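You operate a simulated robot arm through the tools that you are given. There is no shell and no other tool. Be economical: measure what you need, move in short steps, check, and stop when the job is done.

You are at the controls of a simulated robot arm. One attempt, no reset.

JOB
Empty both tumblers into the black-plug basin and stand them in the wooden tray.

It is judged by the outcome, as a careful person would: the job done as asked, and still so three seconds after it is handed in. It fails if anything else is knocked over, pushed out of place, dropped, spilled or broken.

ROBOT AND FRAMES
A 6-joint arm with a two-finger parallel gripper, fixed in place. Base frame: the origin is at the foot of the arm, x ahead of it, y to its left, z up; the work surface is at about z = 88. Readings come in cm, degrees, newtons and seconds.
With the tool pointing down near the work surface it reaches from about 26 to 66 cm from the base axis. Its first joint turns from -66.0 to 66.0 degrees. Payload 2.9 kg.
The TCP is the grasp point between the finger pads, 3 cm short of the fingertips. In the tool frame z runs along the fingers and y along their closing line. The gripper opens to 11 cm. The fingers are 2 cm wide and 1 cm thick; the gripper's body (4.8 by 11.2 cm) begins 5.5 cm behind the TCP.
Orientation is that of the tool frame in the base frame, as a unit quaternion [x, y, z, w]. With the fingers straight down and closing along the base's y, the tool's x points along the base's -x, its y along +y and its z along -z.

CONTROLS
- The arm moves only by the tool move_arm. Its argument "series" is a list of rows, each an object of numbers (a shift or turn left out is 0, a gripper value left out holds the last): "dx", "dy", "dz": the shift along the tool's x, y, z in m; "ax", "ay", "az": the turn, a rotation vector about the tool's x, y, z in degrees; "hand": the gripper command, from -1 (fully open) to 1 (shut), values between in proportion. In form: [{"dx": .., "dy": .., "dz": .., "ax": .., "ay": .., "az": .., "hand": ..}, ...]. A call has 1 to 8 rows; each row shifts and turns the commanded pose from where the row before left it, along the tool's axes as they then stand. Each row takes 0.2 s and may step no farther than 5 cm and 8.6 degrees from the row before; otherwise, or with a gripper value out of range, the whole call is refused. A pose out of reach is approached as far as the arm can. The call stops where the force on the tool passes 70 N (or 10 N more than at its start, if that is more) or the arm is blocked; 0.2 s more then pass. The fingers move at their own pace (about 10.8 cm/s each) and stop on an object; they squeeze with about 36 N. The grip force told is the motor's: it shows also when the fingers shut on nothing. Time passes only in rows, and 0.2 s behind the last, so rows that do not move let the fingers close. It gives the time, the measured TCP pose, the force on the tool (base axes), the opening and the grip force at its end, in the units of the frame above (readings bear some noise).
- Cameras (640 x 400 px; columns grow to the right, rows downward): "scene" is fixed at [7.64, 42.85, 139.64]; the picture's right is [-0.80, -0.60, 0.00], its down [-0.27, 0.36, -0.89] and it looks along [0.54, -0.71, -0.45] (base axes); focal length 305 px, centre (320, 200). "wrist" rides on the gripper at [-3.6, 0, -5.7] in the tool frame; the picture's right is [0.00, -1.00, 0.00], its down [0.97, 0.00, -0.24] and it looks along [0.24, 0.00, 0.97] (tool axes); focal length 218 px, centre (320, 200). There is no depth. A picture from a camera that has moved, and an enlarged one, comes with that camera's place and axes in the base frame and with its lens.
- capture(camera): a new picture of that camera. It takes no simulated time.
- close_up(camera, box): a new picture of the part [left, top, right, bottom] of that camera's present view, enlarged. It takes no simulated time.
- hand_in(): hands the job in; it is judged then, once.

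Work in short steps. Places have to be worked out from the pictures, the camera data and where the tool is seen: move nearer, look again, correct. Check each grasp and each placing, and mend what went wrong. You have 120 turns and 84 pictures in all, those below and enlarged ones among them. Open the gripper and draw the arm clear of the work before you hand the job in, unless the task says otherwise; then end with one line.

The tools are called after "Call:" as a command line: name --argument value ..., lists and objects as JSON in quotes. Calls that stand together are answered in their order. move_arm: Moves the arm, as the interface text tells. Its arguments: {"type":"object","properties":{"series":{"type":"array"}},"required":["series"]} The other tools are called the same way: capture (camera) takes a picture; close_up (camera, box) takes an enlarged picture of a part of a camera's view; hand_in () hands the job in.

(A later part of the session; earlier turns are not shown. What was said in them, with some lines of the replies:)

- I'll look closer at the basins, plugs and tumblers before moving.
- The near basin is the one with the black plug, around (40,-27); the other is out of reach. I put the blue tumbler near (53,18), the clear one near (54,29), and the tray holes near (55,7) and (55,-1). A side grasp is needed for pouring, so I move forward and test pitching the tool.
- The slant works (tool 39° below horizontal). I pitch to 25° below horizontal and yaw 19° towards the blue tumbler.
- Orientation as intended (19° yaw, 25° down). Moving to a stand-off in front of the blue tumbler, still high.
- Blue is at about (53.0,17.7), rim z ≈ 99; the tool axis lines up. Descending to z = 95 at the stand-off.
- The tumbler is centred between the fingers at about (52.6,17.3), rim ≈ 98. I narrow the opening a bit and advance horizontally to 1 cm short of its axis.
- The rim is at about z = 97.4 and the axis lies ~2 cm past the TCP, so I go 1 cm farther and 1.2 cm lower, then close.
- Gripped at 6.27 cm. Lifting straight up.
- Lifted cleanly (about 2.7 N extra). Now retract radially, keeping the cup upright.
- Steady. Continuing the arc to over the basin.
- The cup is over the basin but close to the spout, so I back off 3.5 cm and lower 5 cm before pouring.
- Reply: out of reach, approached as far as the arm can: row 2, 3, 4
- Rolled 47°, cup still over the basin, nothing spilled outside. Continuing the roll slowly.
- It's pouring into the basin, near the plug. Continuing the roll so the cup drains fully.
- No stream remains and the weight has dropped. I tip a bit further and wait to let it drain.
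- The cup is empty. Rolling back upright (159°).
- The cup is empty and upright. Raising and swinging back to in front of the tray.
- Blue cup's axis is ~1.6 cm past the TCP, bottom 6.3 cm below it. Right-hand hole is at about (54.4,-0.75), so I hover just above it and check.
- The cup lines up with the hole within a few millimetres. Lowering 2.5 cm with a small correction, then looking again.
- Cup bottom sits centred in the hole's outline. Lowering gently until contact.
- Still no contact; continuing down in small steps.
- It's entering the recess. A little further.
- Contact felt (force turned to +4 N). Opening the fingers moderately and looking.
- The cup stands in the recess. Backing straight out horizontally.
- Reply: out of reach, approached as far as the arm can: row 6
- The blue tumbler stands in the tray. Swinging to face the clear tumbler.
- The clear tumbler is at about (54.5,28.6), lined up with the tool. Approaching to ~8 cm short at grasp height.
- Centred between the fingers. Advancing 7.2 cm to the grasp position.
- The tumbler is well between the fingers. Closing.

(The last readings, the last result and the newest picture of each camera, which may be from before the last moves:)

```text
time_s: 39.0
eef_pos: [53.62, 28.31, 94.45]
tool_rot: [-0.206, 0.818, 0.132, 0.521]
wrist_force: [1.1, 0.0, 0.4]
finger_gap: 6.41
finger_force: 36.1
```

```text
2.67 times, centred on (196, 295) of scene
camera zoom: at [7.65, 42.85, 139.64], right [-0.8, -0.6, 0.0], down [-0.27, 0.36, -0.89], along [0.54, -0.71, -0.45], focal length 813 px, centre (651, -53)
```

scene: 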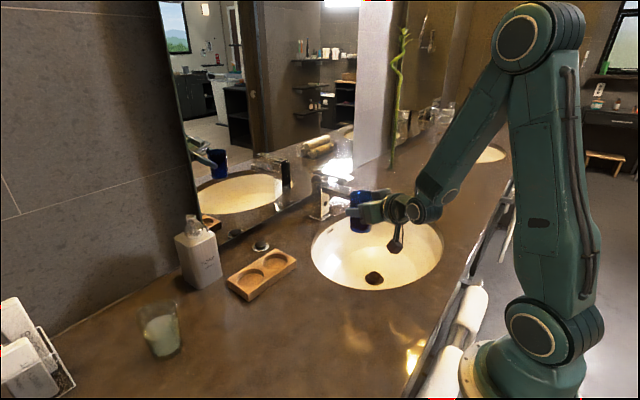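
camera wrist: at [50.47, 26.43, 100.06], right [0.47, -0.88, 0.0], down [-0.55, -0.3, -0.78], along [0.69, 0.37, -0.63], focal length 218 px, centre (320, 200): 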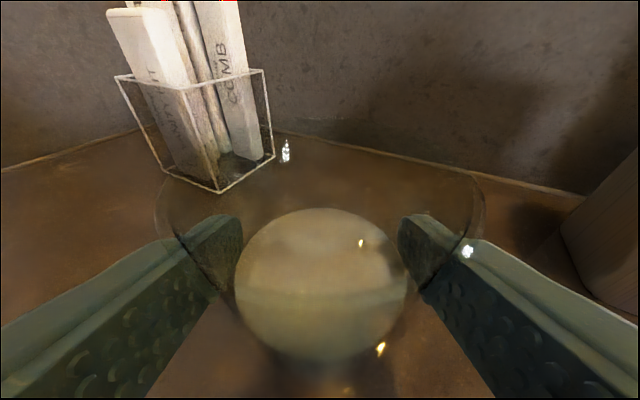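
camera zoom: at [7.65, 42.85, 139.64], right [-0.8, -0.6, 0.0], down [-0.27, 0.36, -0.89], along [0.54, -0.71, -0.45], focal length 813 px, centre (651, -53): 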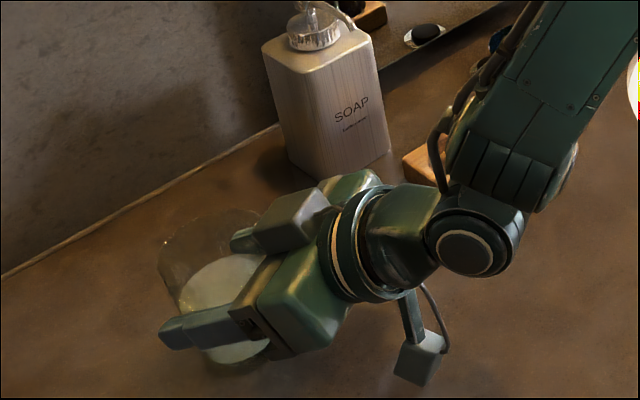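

Gripped at 6.41 cm. Lifting straight up.

Call:
move_arm --series '[{"dx": -0.0181, "dz": -0.0085}, {"dx": -0.0272, "dz": -0.0127}, {"dx": -0.0272, "dz": -0.0127}, {"dx": -0.0272, "dz": -0.0127}, {"dx": -0.0181, "dz": -0.0085}, {}]'

Call:
capture --camera "wrist"

```text
time_s: 40.4
eef_pos: [53.31, 27.94, 107.61]
tool_rot: [-0.207, 0.818, 0.132, 0.521]
wrist_force: [-0.1, 0.1, -1.4]
finger_gap: 6.42
finger_force: 36.1
```

```text
38 pictures are left
camera wrist: at [50.27, 26.22, 113.14], right [0.47, -0.88, 0.0], down [-0.55, -0.3, -0.78], along [0.68, 0.37, -0.63], focal length 218 px, centre (320, 200)
```

wrist: 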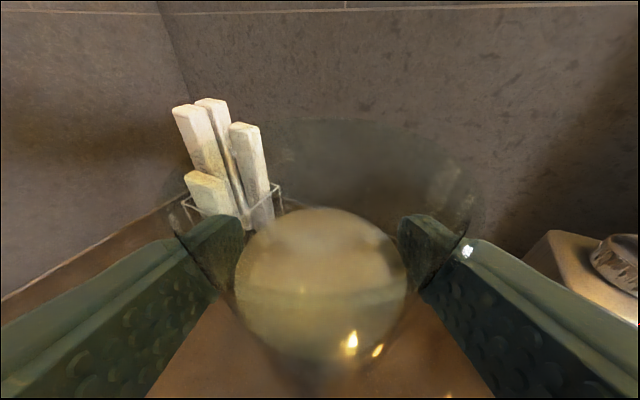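

Lifted, liquid still inside; geometry like the blue one's. Retracting radially.

Call:
move_arm --series '[{"dx": 0.006, "dz": -0.013}, {"dx": 0.0118, "dz": -0.0254}, {"dx": 0.0118, "dz": -0.0254}, {"dx": 0.0118, "dz": -0.0254}, {"dx": 0.0118, "dz": -0.0254}, {"dx": 0.0118, "dz": -0.0254}, {"dx": 0.005, "dz": -0.0108}]'

Call:
move_arm --series '[{"dx": 0.0003, "dy": -0.0167, "dz": -0.0006, "ax": 1.97, "az": 0.92}, {"dx": 0.0005, "dy": -0.0334, "dz": -0.0012, "ax": 3.945, "az": 1.845}, {"dx": 0.0005, "dy": -0.0334, "dz": -0.0012, "ax": 3.945, "az": 1.845}, {"dx": 0.0005, "dy": -0.0334, "dz": -0.0012, "ax": 3.945, "az": 1.845}, {"dx": 0.0005, "dy": -0.0334, "dz": -0.0012, "ax": 3.945, "az": 1.845}, {"dx": 0.0005, "dy": -0.0334, "dz": -0.0012, "ax": 3.945, "az": 1.845}, {"dx": 0.0005, "dy": -0.0334, "dz": -0.0012, "ax": 3.945, "az": 1.845}, {"dx": 0.0003, "dy": -0.0167, "dz": -0.0006, "ax": 1.97, "az": 0.92}]'

Call:
capture --camera "scene"

```text
time_s: 42.0
eef_pos: [39.04, 20.07, 107.57]
tool_rot: [-0.207, 0.818, 0.131, 0.521]
wrist_force: [0.5, 0.3, -2.0]
finger_gap: 6.41
finger_force: 36.0
```

```text
time_s: 43.8
eef_pos: [44.33, -2.27, 107.52]
tool_rot: [0.016, 0.843, -0.01, 0.537]
wrist_force: [-0.9, -0.7, -2.3]
finger_gap: 6.41
finger_force: 36.1
```

```text
37 pictures are left
```

scene: 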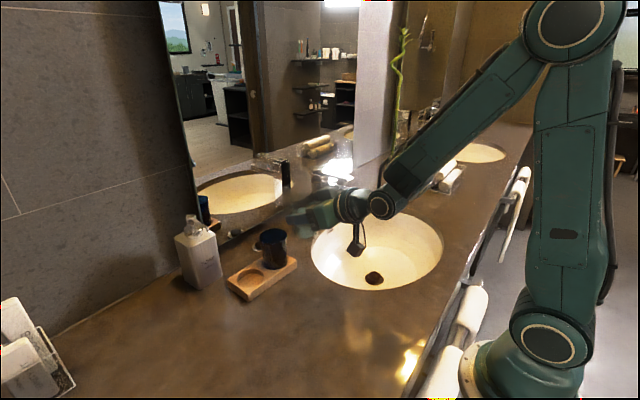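

All good; blue cup undisturbed. Continuing to the pouring spot.

Call:
move_arm --series '[{"dx": 0.0003, "dy": -0.0167, "dz": -0.0006, "ax": 1.97, "az": 0.92}, {"dx": 0.0005, "dy": -0.0334, "dz": -0.0012, "ax": 3.945, "az": 1.845}, {"dx": 0.0005, "dy": -0.0334, "dz": -0.0012, "ax": 3.945, "az": 1.845}, {"dx": 0.0005, "dy": -0.0334, "dz": -0.0012, "ax": 3.945, "az": 1.845}, {"dx": 0.0005, "dy": -0.0334, "dz": -0.0012, "ax": 3.945, "az": 1.845}, {"dx": 0.0003, "dy": -0.0167, "dz": -0.0006, "ax": 1.97, "az": 0.92}, {"dx": 0.022, "dz": 0.0045}, {"dx": 0.018, "dz": 0.004}]'

Call:
move_arm --series '[{"az": 5}, {"az": 6}, {"az": 6}, {"az": 6}, {"az": 6}, {"az": 6}, {"az": 6}, {"az": 6}]'

Call:
capture --camera "wrist"

```text
time_s: 45.6
eef_pos: [39.68, -17.95, 103.41]
tool_rot: [0.174, 0.825, -0.11, 0.526]
wrist_force: [-0.9, -0.3, -2.7]
finger_gap: 6.43
finger_force: 35.9
```

```text
time_s: 47.4
eef_pos: [39.55, -18.07, 103.56]
tool_rot: [0.49, 0.687, 0.108, 0.526]
wrist_force: [0.7, -0.5, -3.0]
finger_gap: 6.4
finger_force: 35.8
```

```text
36 pictures are left
camera wrist: at [34.78, -18.9, 108.02], right [-0.56, -0.5, -0.66], down [-0.17, 0.85, -0.5], along [0.81, -0.17, -0.56], focal length 218 px, centre (320, 200)
```

wrist: 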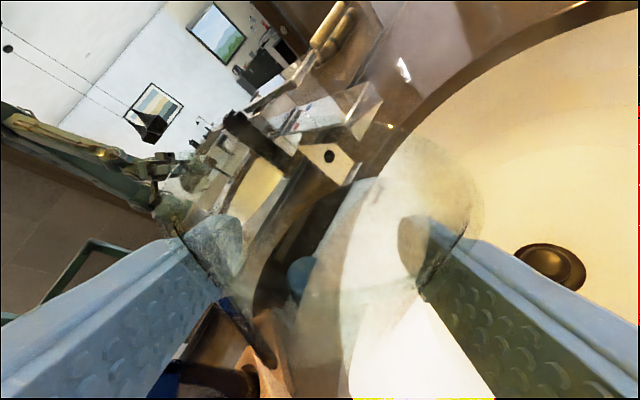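

Same pose as the first pour. Continuing the roll slowly.

Call:
move_arm --series '[{"az": 6}, {"az": 6}, {"az": 6}, {"az": 6}, {"az": 6}, {"az": 6}, {"az": 6}, {"az": 6}]'

Call:
capture --camera "wrist"

Call:
move_arm --series '[{"az": 5}, {"az": 5}, {"az": 5}, {"az": 5}, {"az": 5}, {"az": 5}, {"az": 5}, {"az": 5}]'

Call:
move_arm --series '[{"az": 6}, {"az": 6}, {"az": 6}, {"az": 6}, {}, {}, {}, {}]'

Call:
capture --camera "wrist"

Call:
capture --camera "scene"

```text
time_s: 49.2
eef_pos: [39.57, -18.18, 103.31]
tool_rot: [0.727, 0.429, 0.313, 0.436]
wrist_force: [-0.5, -0.7, -1.8]
finger_gap: 6.4
finger_force: 36.3
```

```text
35 pictures are left
camera wrist: at [33.26, -19.37, 105.46], right [-0.35, 0.25, -0.9], down [0.23, 0.96, 0.18], along [0.91, -0.14, -0.39], focal length 218 px, centre (320, 200)
```

wrist: 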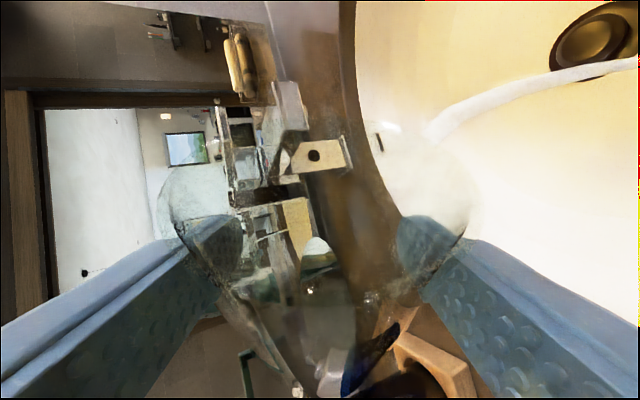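

```text
time_s: 51.0
eef_pos: [39.6, -18.14, 103.37]
tool_rot: [0.829, 0.154, 0.443, 0.303]
wrist_force: [-0.1, 0.0, -0.9]
finger_gap: 6.41
finger_force: 35.8
```

```text
time_s: 52.8
eef_pos: [39.46, -18.1, 103.43]
tool_rot: [0.843, -0.022, 0.497, 0.205]
wrist_force: [0.0, 0.2, -0.9]
finger_gap: 6.46
finger_force: 35.8
```

```text
34 pictures are left
camera wrist: at [33.01, -16.66, 102.83], right [0.24, 0.92, -0.32], down [0.29, 0.25, 0.92], along [0.93, -0.32, -0.21], focal length 218 px, centre (320, 200)
```

wrist: 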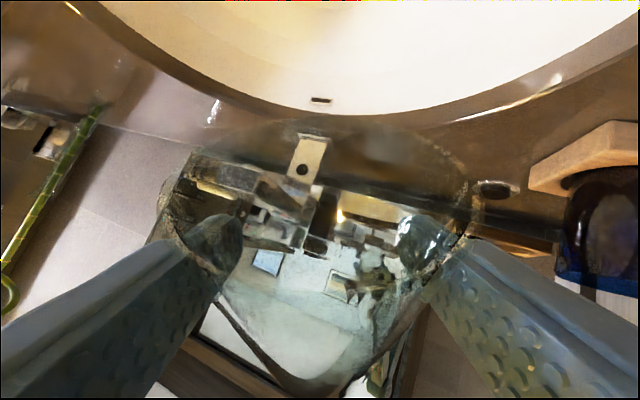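

```text
33 pictures are left
```

scene: 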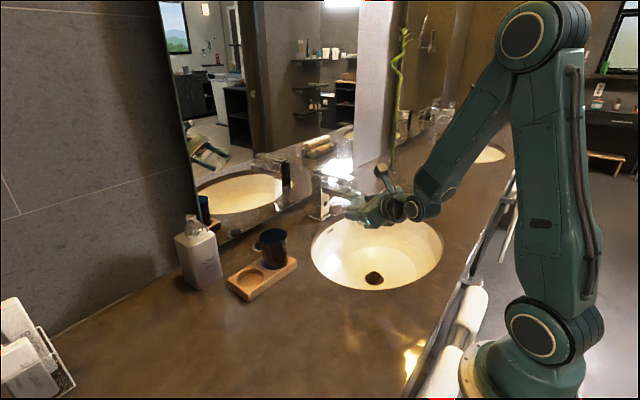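

The clear tumbler looks empty, and everything else is in place. Rolling back upright.

Call:
move_arm --series '[{"az": -8.5}, {"az": -8.5}, {"az": -8.5}, {"az": -8.5}, {"az": -8.5}, {"az": -8.5}, {"az": -8.5}, {"az": -8.5}]'

Call:
move_arm --series '[{"az": -8.5}, {"az": -8.5}, {"az": -8.5}, {"az": -8.5}, {"az": -8.5}, {"az": -8.5}, {"az": -8.5}, {"az": -8.5}]'

Call:
move_arm --series '[{"az": -8.5}, {"az": -8.5}, {"az": -6}, {}]'

Call:
capture --camera "wrist"

```text
time_s: 54.6
eef_pos: [39.34, -18.11, 103.51]
tool_rot: [0.71, 0.455, 0.297, 0.448]
wrist_force: [0.2, -0.1, -2.9]
finger_gap: 6.39
finger_force: 35.7
```

```text
time_s: 56.4
eef_pos: [39.59, -18.17, 103.4]
tool_rot: [0.335, 0.774, -0.004, 0.537]
wrist_force: [-0.6, 0.8, -2.2]
finger_gap: 6.42
finger_force: 35.8
```

```text
time_s: 57.4
eef_pos: [39.42, -18.1, 103.52]
tool_rot: [0.174, 0.825, -0.112, 0.525]
wrist_force: [0.5, -0.3, -1.9]
finger_gap: 6.4
finger_force: 36.4
```

```text
32 pictures are left
camera wrist: at [36.26, -16.7, 109.07], right [-0.4, -0.91, 0.0], down [-0.57, 0.25, -0.78], along [0.71, -0.32, -0.63], focal length 218 px, centre (320, 200)
```

wrist: 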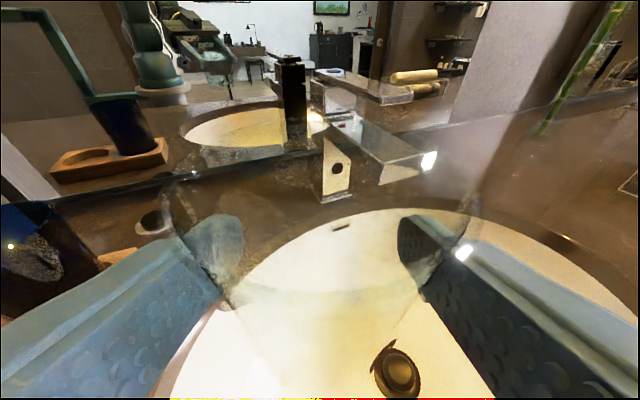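

Empty and upright. Lifting and carrying it across to the left of the tray, yaw kept.

Call:
move_arm --series '[{"dx": -0.0294, "dy": 0.0071, "dz": 0.0039}, {"dx": -0.0294, "dy": 0.0071, "dz": 0.0039}]'

Call:
move_arm --series '[{"dx": 0.0071, "dy": 0.0394, "dz": -0.0152}, {"dx": 0.0071, "dy": 0.0394, "dz": -0.0152}, {"dx": 0.0071, "dy": 0.0394, "dz": -0.0152}, {"dx": 0.0071, "dy": 0.0394, "dz": -0.0152}, {"dx": 0.0071, "dy": 0.0394, "dz": -0.0152}, {"dx": 0.0071, "dy": 0.0394, "dz": -0.0152}, {"dx": 0.0071, "dy": 0.0394, "dz": -0.0152}, {}]'

Call:
capture --camera "scene"

```text
time_s: 58.0
eef_pos: [42.82, -18.28, 108.63]
tool_rot: [0.176, 0.826, -0.112, 0.524]
wrist_force: [-0.6, -0.4, -1.6]
finger_gap: 6.4
finger_force: 35.6
```

```text
time_s: 59.8
eef_pos: [43.43, 11.72, 108.73]
tool_rot: [0.175, 0.825, -0.111, 0.526]
wrist_force: [-1.0, 0.3, -2.4]
finger_gap: 6.41
finger_force: 36.3
```

```text
31 pictures are left
```

scene: 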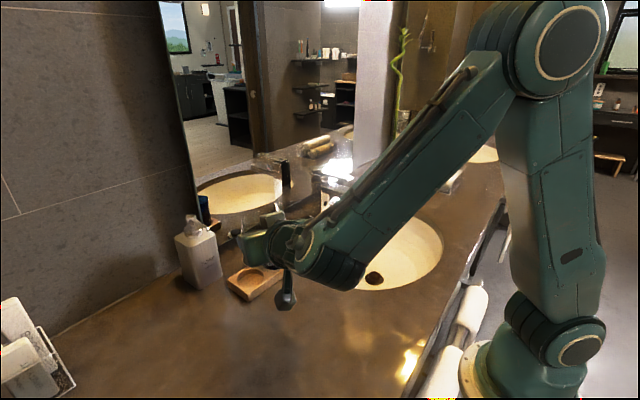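

Now turning the yaw to about -50° so no finger ends up between the two tumblers.

Call:
move_arm --series '[{"ax": 5.9, "az": 2.76}, {"ax": 5.9, "az": 2.76}, {"ax": 5.9, "az": 2.76}, {"ax": 5.9, "az": 2.76}, {}]'

Call:
capture --camera "wrist"

Call:
capture --camera "scene"

```text
time_s: 61.0
eef_pos: [43.55, 11.89, 108.7]
tool_rot: [0.357, 0.764, -0.227, 0.487]
wrist_force: [-0.7, 0.3, -1.4]
finger_gap: 6.39
finger_force: 36.3
```

```text
30 pictures are left
camera wrist: at [41.2, 14.6, 114.26], right [-0.77, -0.64, 0.0], down [-0.4, 0.48, -0.78], along [0.5, -0.6, -0.63], focal length 218 px, centre (320, 200)
```

wrist: 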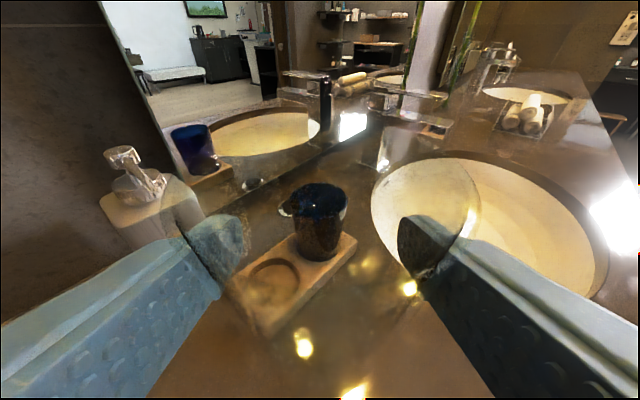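

```text
29 pictures are left
```

scene: 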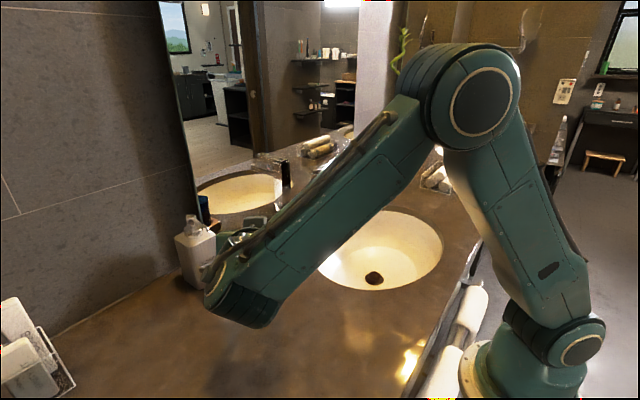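

The empty hole is visible through the glass at about (54.5,7.5); blue stands well. Moving to hover above the hole.

Call:
move_arm --series '[{"dx": 0.0019, "dy": 0.014, "dz": 0.0253}, {"dx": 0.0019, "dy": 0.014, "dz": 0.0253}, {"dx": 0.0019, "dy": 0.014, "dz": 0.0253}, {"dx": 0.0019, "dy": 0.014, "dz": 0.0253}, {}]'

Call:
capture --camera "wrist"

Call:
capture --camera "scene"

```text
time_s: 62.2
eef_pos: [53.13, 8.91, 103.77]
tool_rot: [0.356, 0.765, -0.225, 0.487]
wrist_force: [0.3, 0.5, -2.5]
finger_gap: 6.42
finger_force: 35.8
```

```text
28 pictures are left
camera wrist: at [50.84, 11.66, 109.36], right [-0.77, -0.64, 0.0], down [-0.4, 0.48, -0.78], along [0.5, -0.59, -0.63], focal length 218 px, centre (320, 200)
```

wrist: 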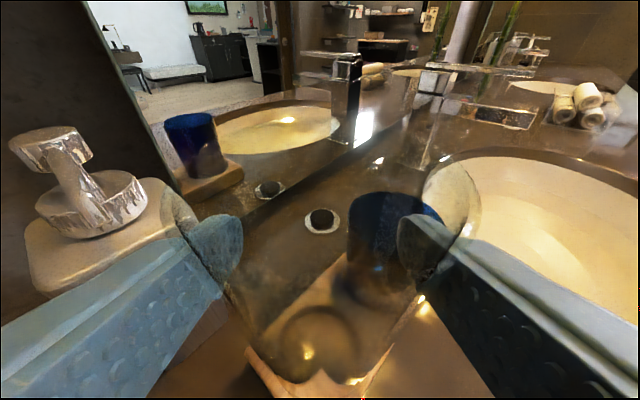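

```text
27 pictures are left
```

scene: 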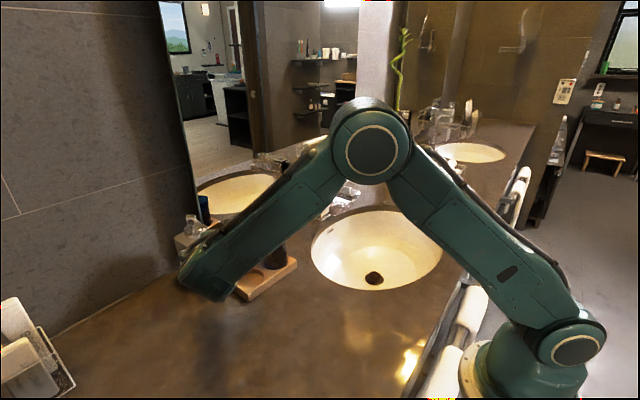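

Aligned laterally; soap bottle is clear of the gripper. Lowering 4 cm with 0.5 cm advance, then re-checking.

Call:
move_arm --series '[{"dx": 0.017, "dy": 0.0005, "dz": 0.0107}, {"dx": 0.017, "dy": 0.0005, "dz": 0.0107}, {}]'

Call:
close_up --camera "wrist" --box '[160, 150, 480, 400]'

Call:
close_up --camera "scene" --box '[170, 190, 330, 320]'

```text
time_s: 63.0
eef_pos: [53.77, 8.6, 99.41]
tool_rot: [0.356, 0.765, -0.227, 0.487]
wrist_force: [-0.8, -0.6, -2.3]
finger_gap: 6.37
finger_force: 36.3
```

```text
1.60 times, centred on (320, 275) of wrist
camera zoom: at [51.36, 11.24, 105.15], right [-0.77, -0.64, 0.0], down [-0.4, 0.48, -0.78], along [0.5, -0.59, -0.63], focal length 349 px, centre (320, 80)
```

zoom: 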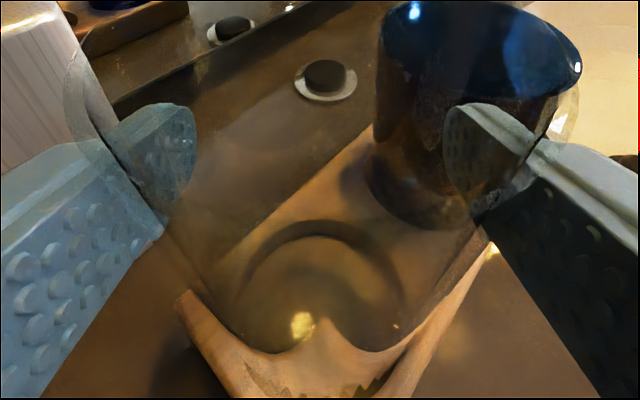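

```text
3.08 times, centred on (250, 255) of scene
camera zoom: at [7.65, 42.85, 139.64], right [-0.8, -0.6, 0.0], down [-0.27, 0.36, -0.89], along [0.54, -0.71, -0.45], focal length 938 px, centre (535, 31)
```

zoom: 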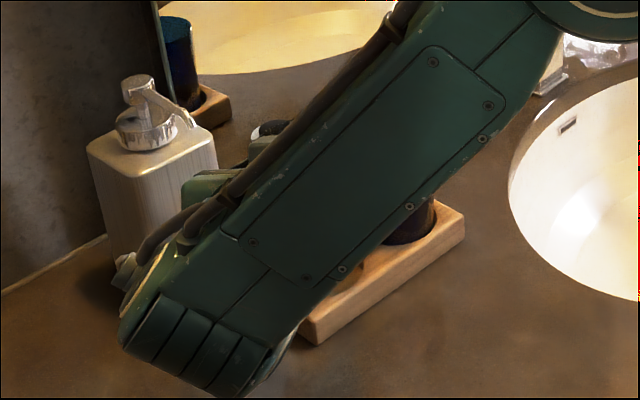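

Hole centre is ~1.3 cm ahead of the TCP, so I ease back 0.25 cm and lower 2.5 cm.

Call:
move_arm --series '[{"dx": 0.0118, "dy": -0.0005, "dz": 0.0042}, {"dx": 0.0118, "dy": -0.0005, "dz": 0.0042}, {}]'

Call:
close_up --camera "wrist" --box '[160, 150, 480, 400]'

```text
time_s: 63.8
eef_pos: [53.42, 8.52, 96.85]
tool_rot: [0.356, 0.765, -0.225, 0.487]
wrist_force: [1.7, -0.6, 0.6]
finger_gap: 6.39
finger_force: 36.0
```

```text
1.60 times, centred on (320, 275) of wrist
camera zoom: at [51.1, 11.24, 102.58], right [-0.77, -0.64, 0.0], down [-0.4, 0.48, -0.78], along [0.5, -0.6, -0.63], focal length 349 px, centre (320, 80)
```

zoom: 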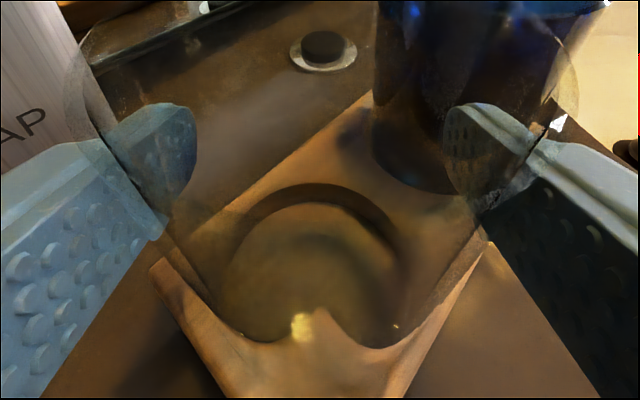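

Arcs of cup bottom and hole look concentric within slack. Continuing down in small steps, watching the force.

Call:
move_arm --series '[{"dx": 0.0019, "dz": 0.0031}, {}, {"dx": 0.0027, "dz": 0.0013}, {}]'

Call:
close_up --camera "wrist" --box '[160, 150, 480, 400]'

```text
time_s: 64.8
eef_pos: [53.49, 8.32, 96.31]
tool_rot: [0.356, 0.764, -0.227, 0.487]
wrist_force: [1.0, 0.0, -2.2]
finger_gap: 6.4
finger_force: 35.9
```

```text
1.60 times, centred on (320, 275) of wrist
camera zoom: at [51.24, 11.03, 102.0], right [-0.77, -0.64, 0.0], down [-0.4, 0.48, -0.78], along [0.5, -0.59, -0.63], focal length 349 px, centre (320, 80)
```

zoom: 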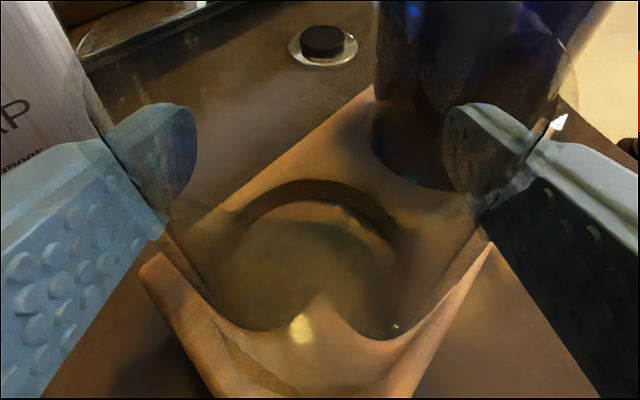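

No contact force; lowering further.

Call:
move_arm --series '[{"dx": 0.0027, "dz": 0.0013}, {}, {"dx": 0.0027, "dz": 0.0013}, {}]'

Call:
close_up --camera "wrist" --box '[160, 150, 480, 400]'

```text
time_s: 65.8
eef_pos: [53.6, 8.3, 95.78]
tool_rot: [0.357, 0.764, -0.227, 0.487]
wrist_force: [-0.1, -1.1, -1.6]
finger_gap: 6.4
finger_force: 36.4
```

```text
1.60 times, centred on (320, 275) of wrist
camera zoom: at [51.26, 11.01, 101.44], right [-0.77, -0.64, 0.0], down [-0.4, 0.48, -0.78], along [0.5, -0.59, -0.63], focal length 349 px, centre (320, 80)
```

zoom: 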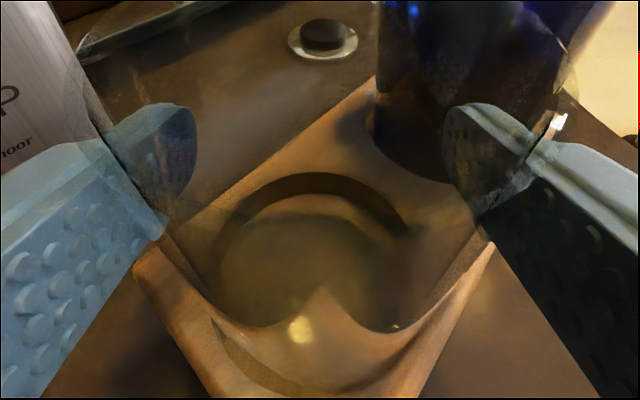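

It's within the recess. Lowering to contact.

Call:
move_arm --series '[{"dx": 0.0018, "dz": 0.0008}, {}, {"dx": 0.0018, "dz": 0.0008}, {}]'

```text
time_s: 66.8
eef_pos: [53.6, 8.26, 95.39]
tool_rot: [0.356, 0.764, -0.226, 0.488]
wrist_force: [-0.9, 0.0, 1.7]
finger_gap: 6.39
finger_force: 35.7
```

Contact with the recess floor. Opening the fingers slightly.

Call:
move_arm --series '[{"dx": 0.0005, "dz": 0.0002}, {"hand": -0.4}, {}, {}]'

Call:
capture --camera "wrist"

```text
time_s: 67.8
eef_pos: [53.72, 8.32, 95.35]
tool_rot: [0.356, 0.764, -0.226, 0.488]
wrist_force: [-0.8, -0.5, 0.6]
finger_gap: 7.71
finger_force: 0.1
```

```text
21 pictures are left
camera wrist: at [51.35, 11.04, 101.05], right [-0.77, -0.64, 0.0], down [-0.4, 0.48, -0.78], along [0.5, -0.59, -0.63], focal length 218 px, centre (320, 200)
```

wrist: 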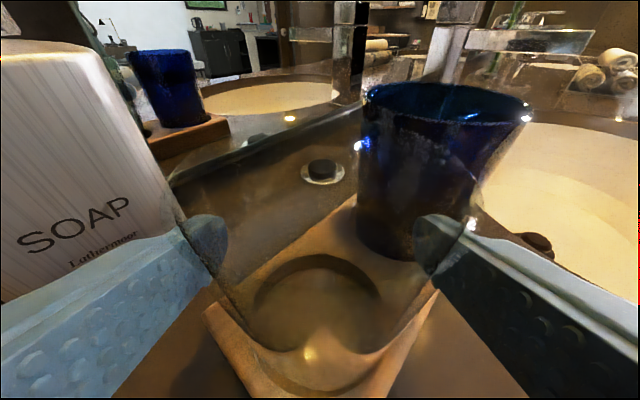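

Released and standing. Backing straight out.

Call:
move_arm --series '[{"dx": 0.0063, "dz": -0.0136}, {"dx": 0.0085, "dz": -0.0181}, {"dx": 0.0106, "dz": -0.0227}, {"dx": 0.0106, "dz": -0.0227}, {"dx": -0.036, "dz": -0.017}, {"dx": -0.036, "dz": -0.017}]'

Call:
capture --camera "wrist"

```text
time_s: 69.2
eef_pos: [48.2, 14.94, 103.18]
tool_rot: [0.355, 0.765, -0.226, 0.487]
wrist_force: [0.0, -0.4, 1.3]
finger_gap: 7.7
finger_force: 0.1
```

```text
20 pictures are left
camera wrist: at [45.88, 17.69, 108.82], right [-0.77, -0.64, 0.0], down [-0.4, 0.48, -0.78], along [0.5, -0.6, -0.63], focal length 218 px, centre (320, 200)
```

wrist: 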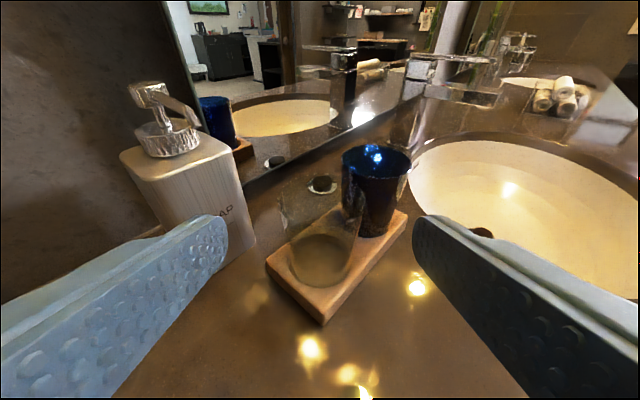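

Both stand in the tray. Raising the arm and swinging it clear to check from the fixed camera.

Call:
move_arm --series '[{"dx": -0.036, "dz": -0.017, "hand": -1}, {"dx": -0.036, "dz": -0.017}, {"dx": -0.036, "dz": -0.017}, {"ax": -7.3, "az": -3.4}, {"ax": -7.3, "az": -3.4}, {"ax": -7.3, "az": -3.4}, {"ax": -7.3, "az": -3.4}]'

Call:
move_arm --series '[{"dx": -0.036, "dz": -0.017}, {"dx": 0.0169, "dz": -0.0362}, {"dx": 0.0169, "dz": -0.0362}, {}]'

Call:
capture --camera "scene"

Call:
close_up --camera "scene" --box '[210, 200, 330, 310]'

Call:
capture --camera "wrist"

```text
time_s: 70.8
eef_pos: [48.2, 14.87, 115.25]
tool_rot: [0.13, 0.833, -0.082, 0.531]
wrist_force: [-0.2, 0.4, 0.9]
finger_gap: 10.98
finger_force: 0.0
```

```text
time_s: 71.8
eef_pos: [40.53, 17.01, 119.62]
tool_rot: [0.13, 0.833, -0.083, 0.531]
wrist_force: [0.3, 0.2, -0.2]
finger_gap: 10.99
finger_force: 0.0
```

```text
19 pictures are left
```

scene: 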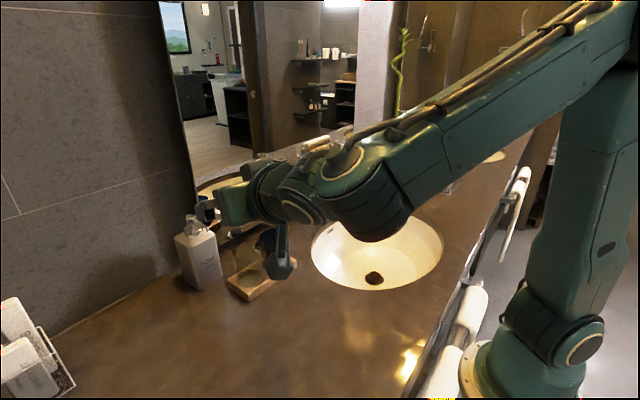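

```text
3.64 times, centred on (270, 255) of scene
camera zoom: at [7.64, 42.85, 139.64], right [-0.8, -0.6, 0.0], down [-0.27, 0.36, -0.89], along [0.54, -0.71, -0.45], focal length 1109 px, centre (502, 0)
```

zoom: 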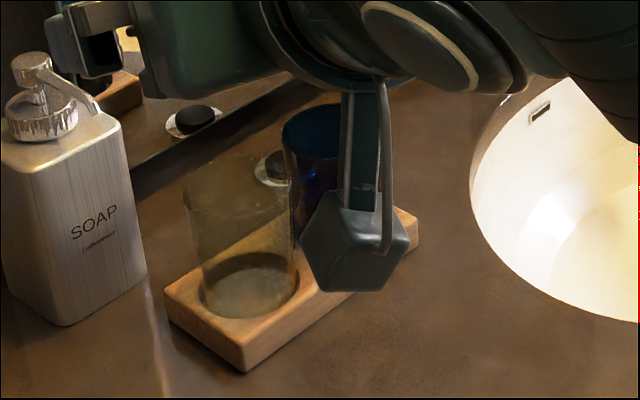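

```text
17 pictures are left
camera wrist: at [37.02, 18.19, 125.13], right [-0.3, -0.95, 0.0], down [-0.6, 0.19, -0.78], along [0.74, -0.24, -0.63], focal length 218 px, centre (320, 200)
```

wrist: 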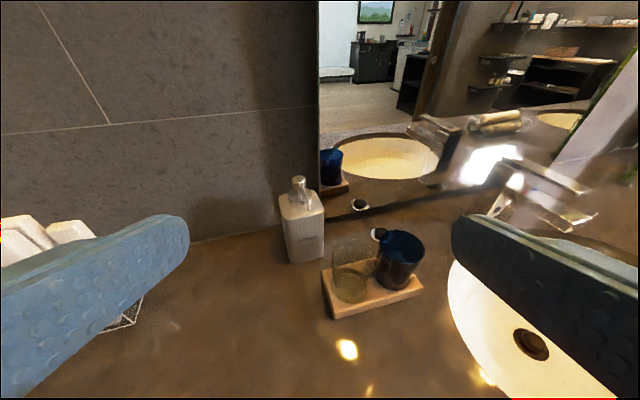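

Both are standing in the tray. The clear one's floor looks slightly pale, so I check both for leftover liquid.

Call:
close_up --camera "wrist" --box '[300, 210, 450, 330]'

Call:
close_up --camera "scene" --box '[240, 225, 300, 300]'

```text
3.33 times, centred on (375, 270) of wrist
camera zoom: at [37.02, 18.19, 125.13], right [-0.3, -0.95, 0.0], down [-0.6, 0.19, -0.78], along [0.74, -0.24, -0.63], focal length 728 px, centre (137, -33)
```

zoom: 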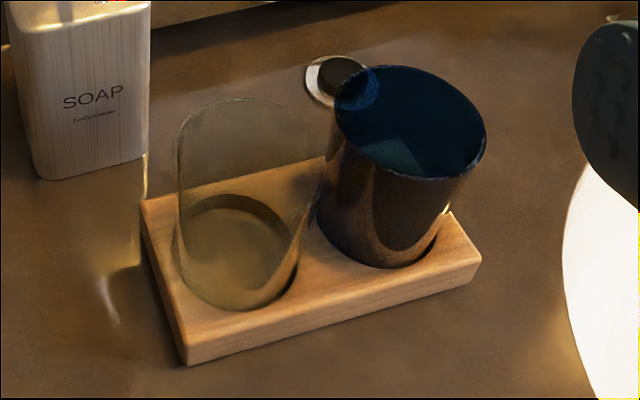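

```text
5.33 times, centred on (270, 262) of scene
camera zoom: at [7.64, 42.85, 139.64], right [-0.8, -0.6, 0.0], down [-0.27, 0.36, -0.89], along [0.54, -0.71, -0.45], focal length 1626 px, centre (587, -133)
```

zoom: 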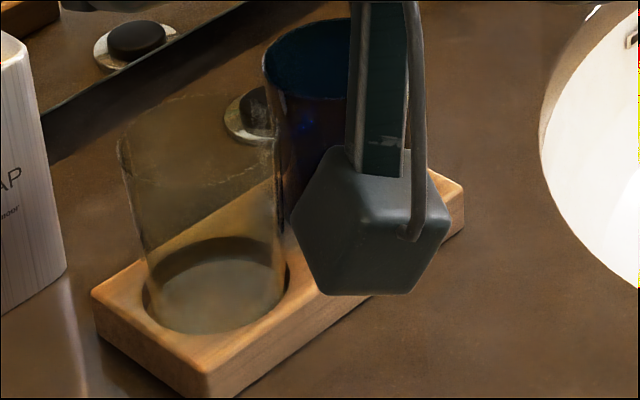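

Only tinted glass, no liquid left. I raise the arm further out of the way for a last look at the blue one.

Call:
move_arm --series '[{"dx": -0.036, "dz": -0.017}, {"dx": -0.036, "dz": -0.017}, {"dx": -0.036, "dz": -0.017}, {"dx": -0.036, "dz": -0.017}, {}, {}]'

Call:
close_up --camera "scene" --box '[210, 200, 330, 310]'

Call:
capture --camera "scene"

```text
time_s: 73.2
eef_pos: [40.54, 17.38, 135.34]
tool_rot: [0.131, 0.833, -0.083, 0.531]
wrist_force: [-0.2, 0.0, -0.2]
finger_gap: 11.0
finger_force: 0.0
```

```text
3.64 times, centred on (270, 255) of scene
camera zoom: at [7.64, 42.85, 139.64], right [-0.8, -0.6, 0.0], down [-0.27, 0.36, -0.89], along [0.54, -0.71, -0.45], focal length 1109 px, centre (502, 0)
```

zoom: 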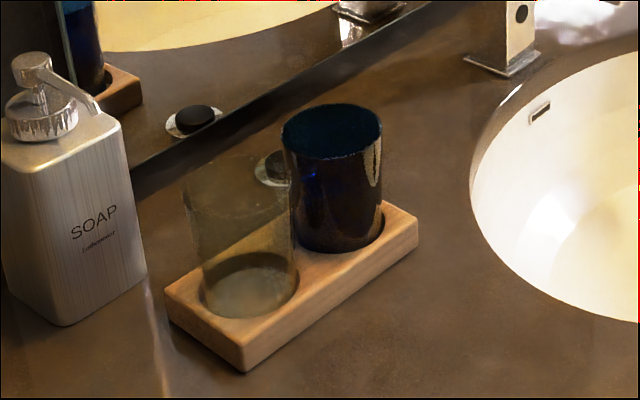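

```text
13 pictures are left
```

scene: 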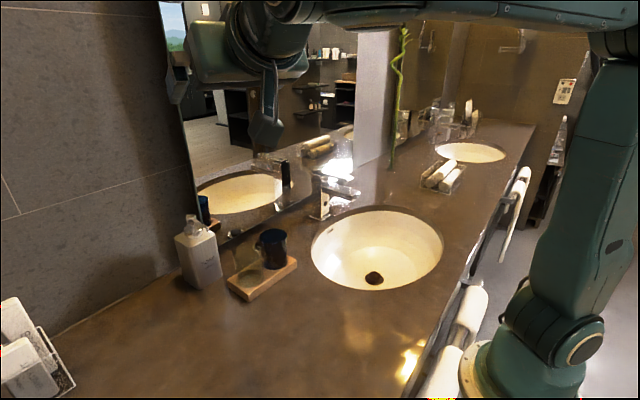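

Both tumblers are upright and empty in the tray, the counter is dry, nothing else has moved, and the arm is clear with its gripper open. Handing in.

Call:
hand_in

```text
The job is handed in.
```

I emptied both tumblers into the black-plug basin and stood them upright in the wooden tray; the pictures showed no spills and nothing else moved.
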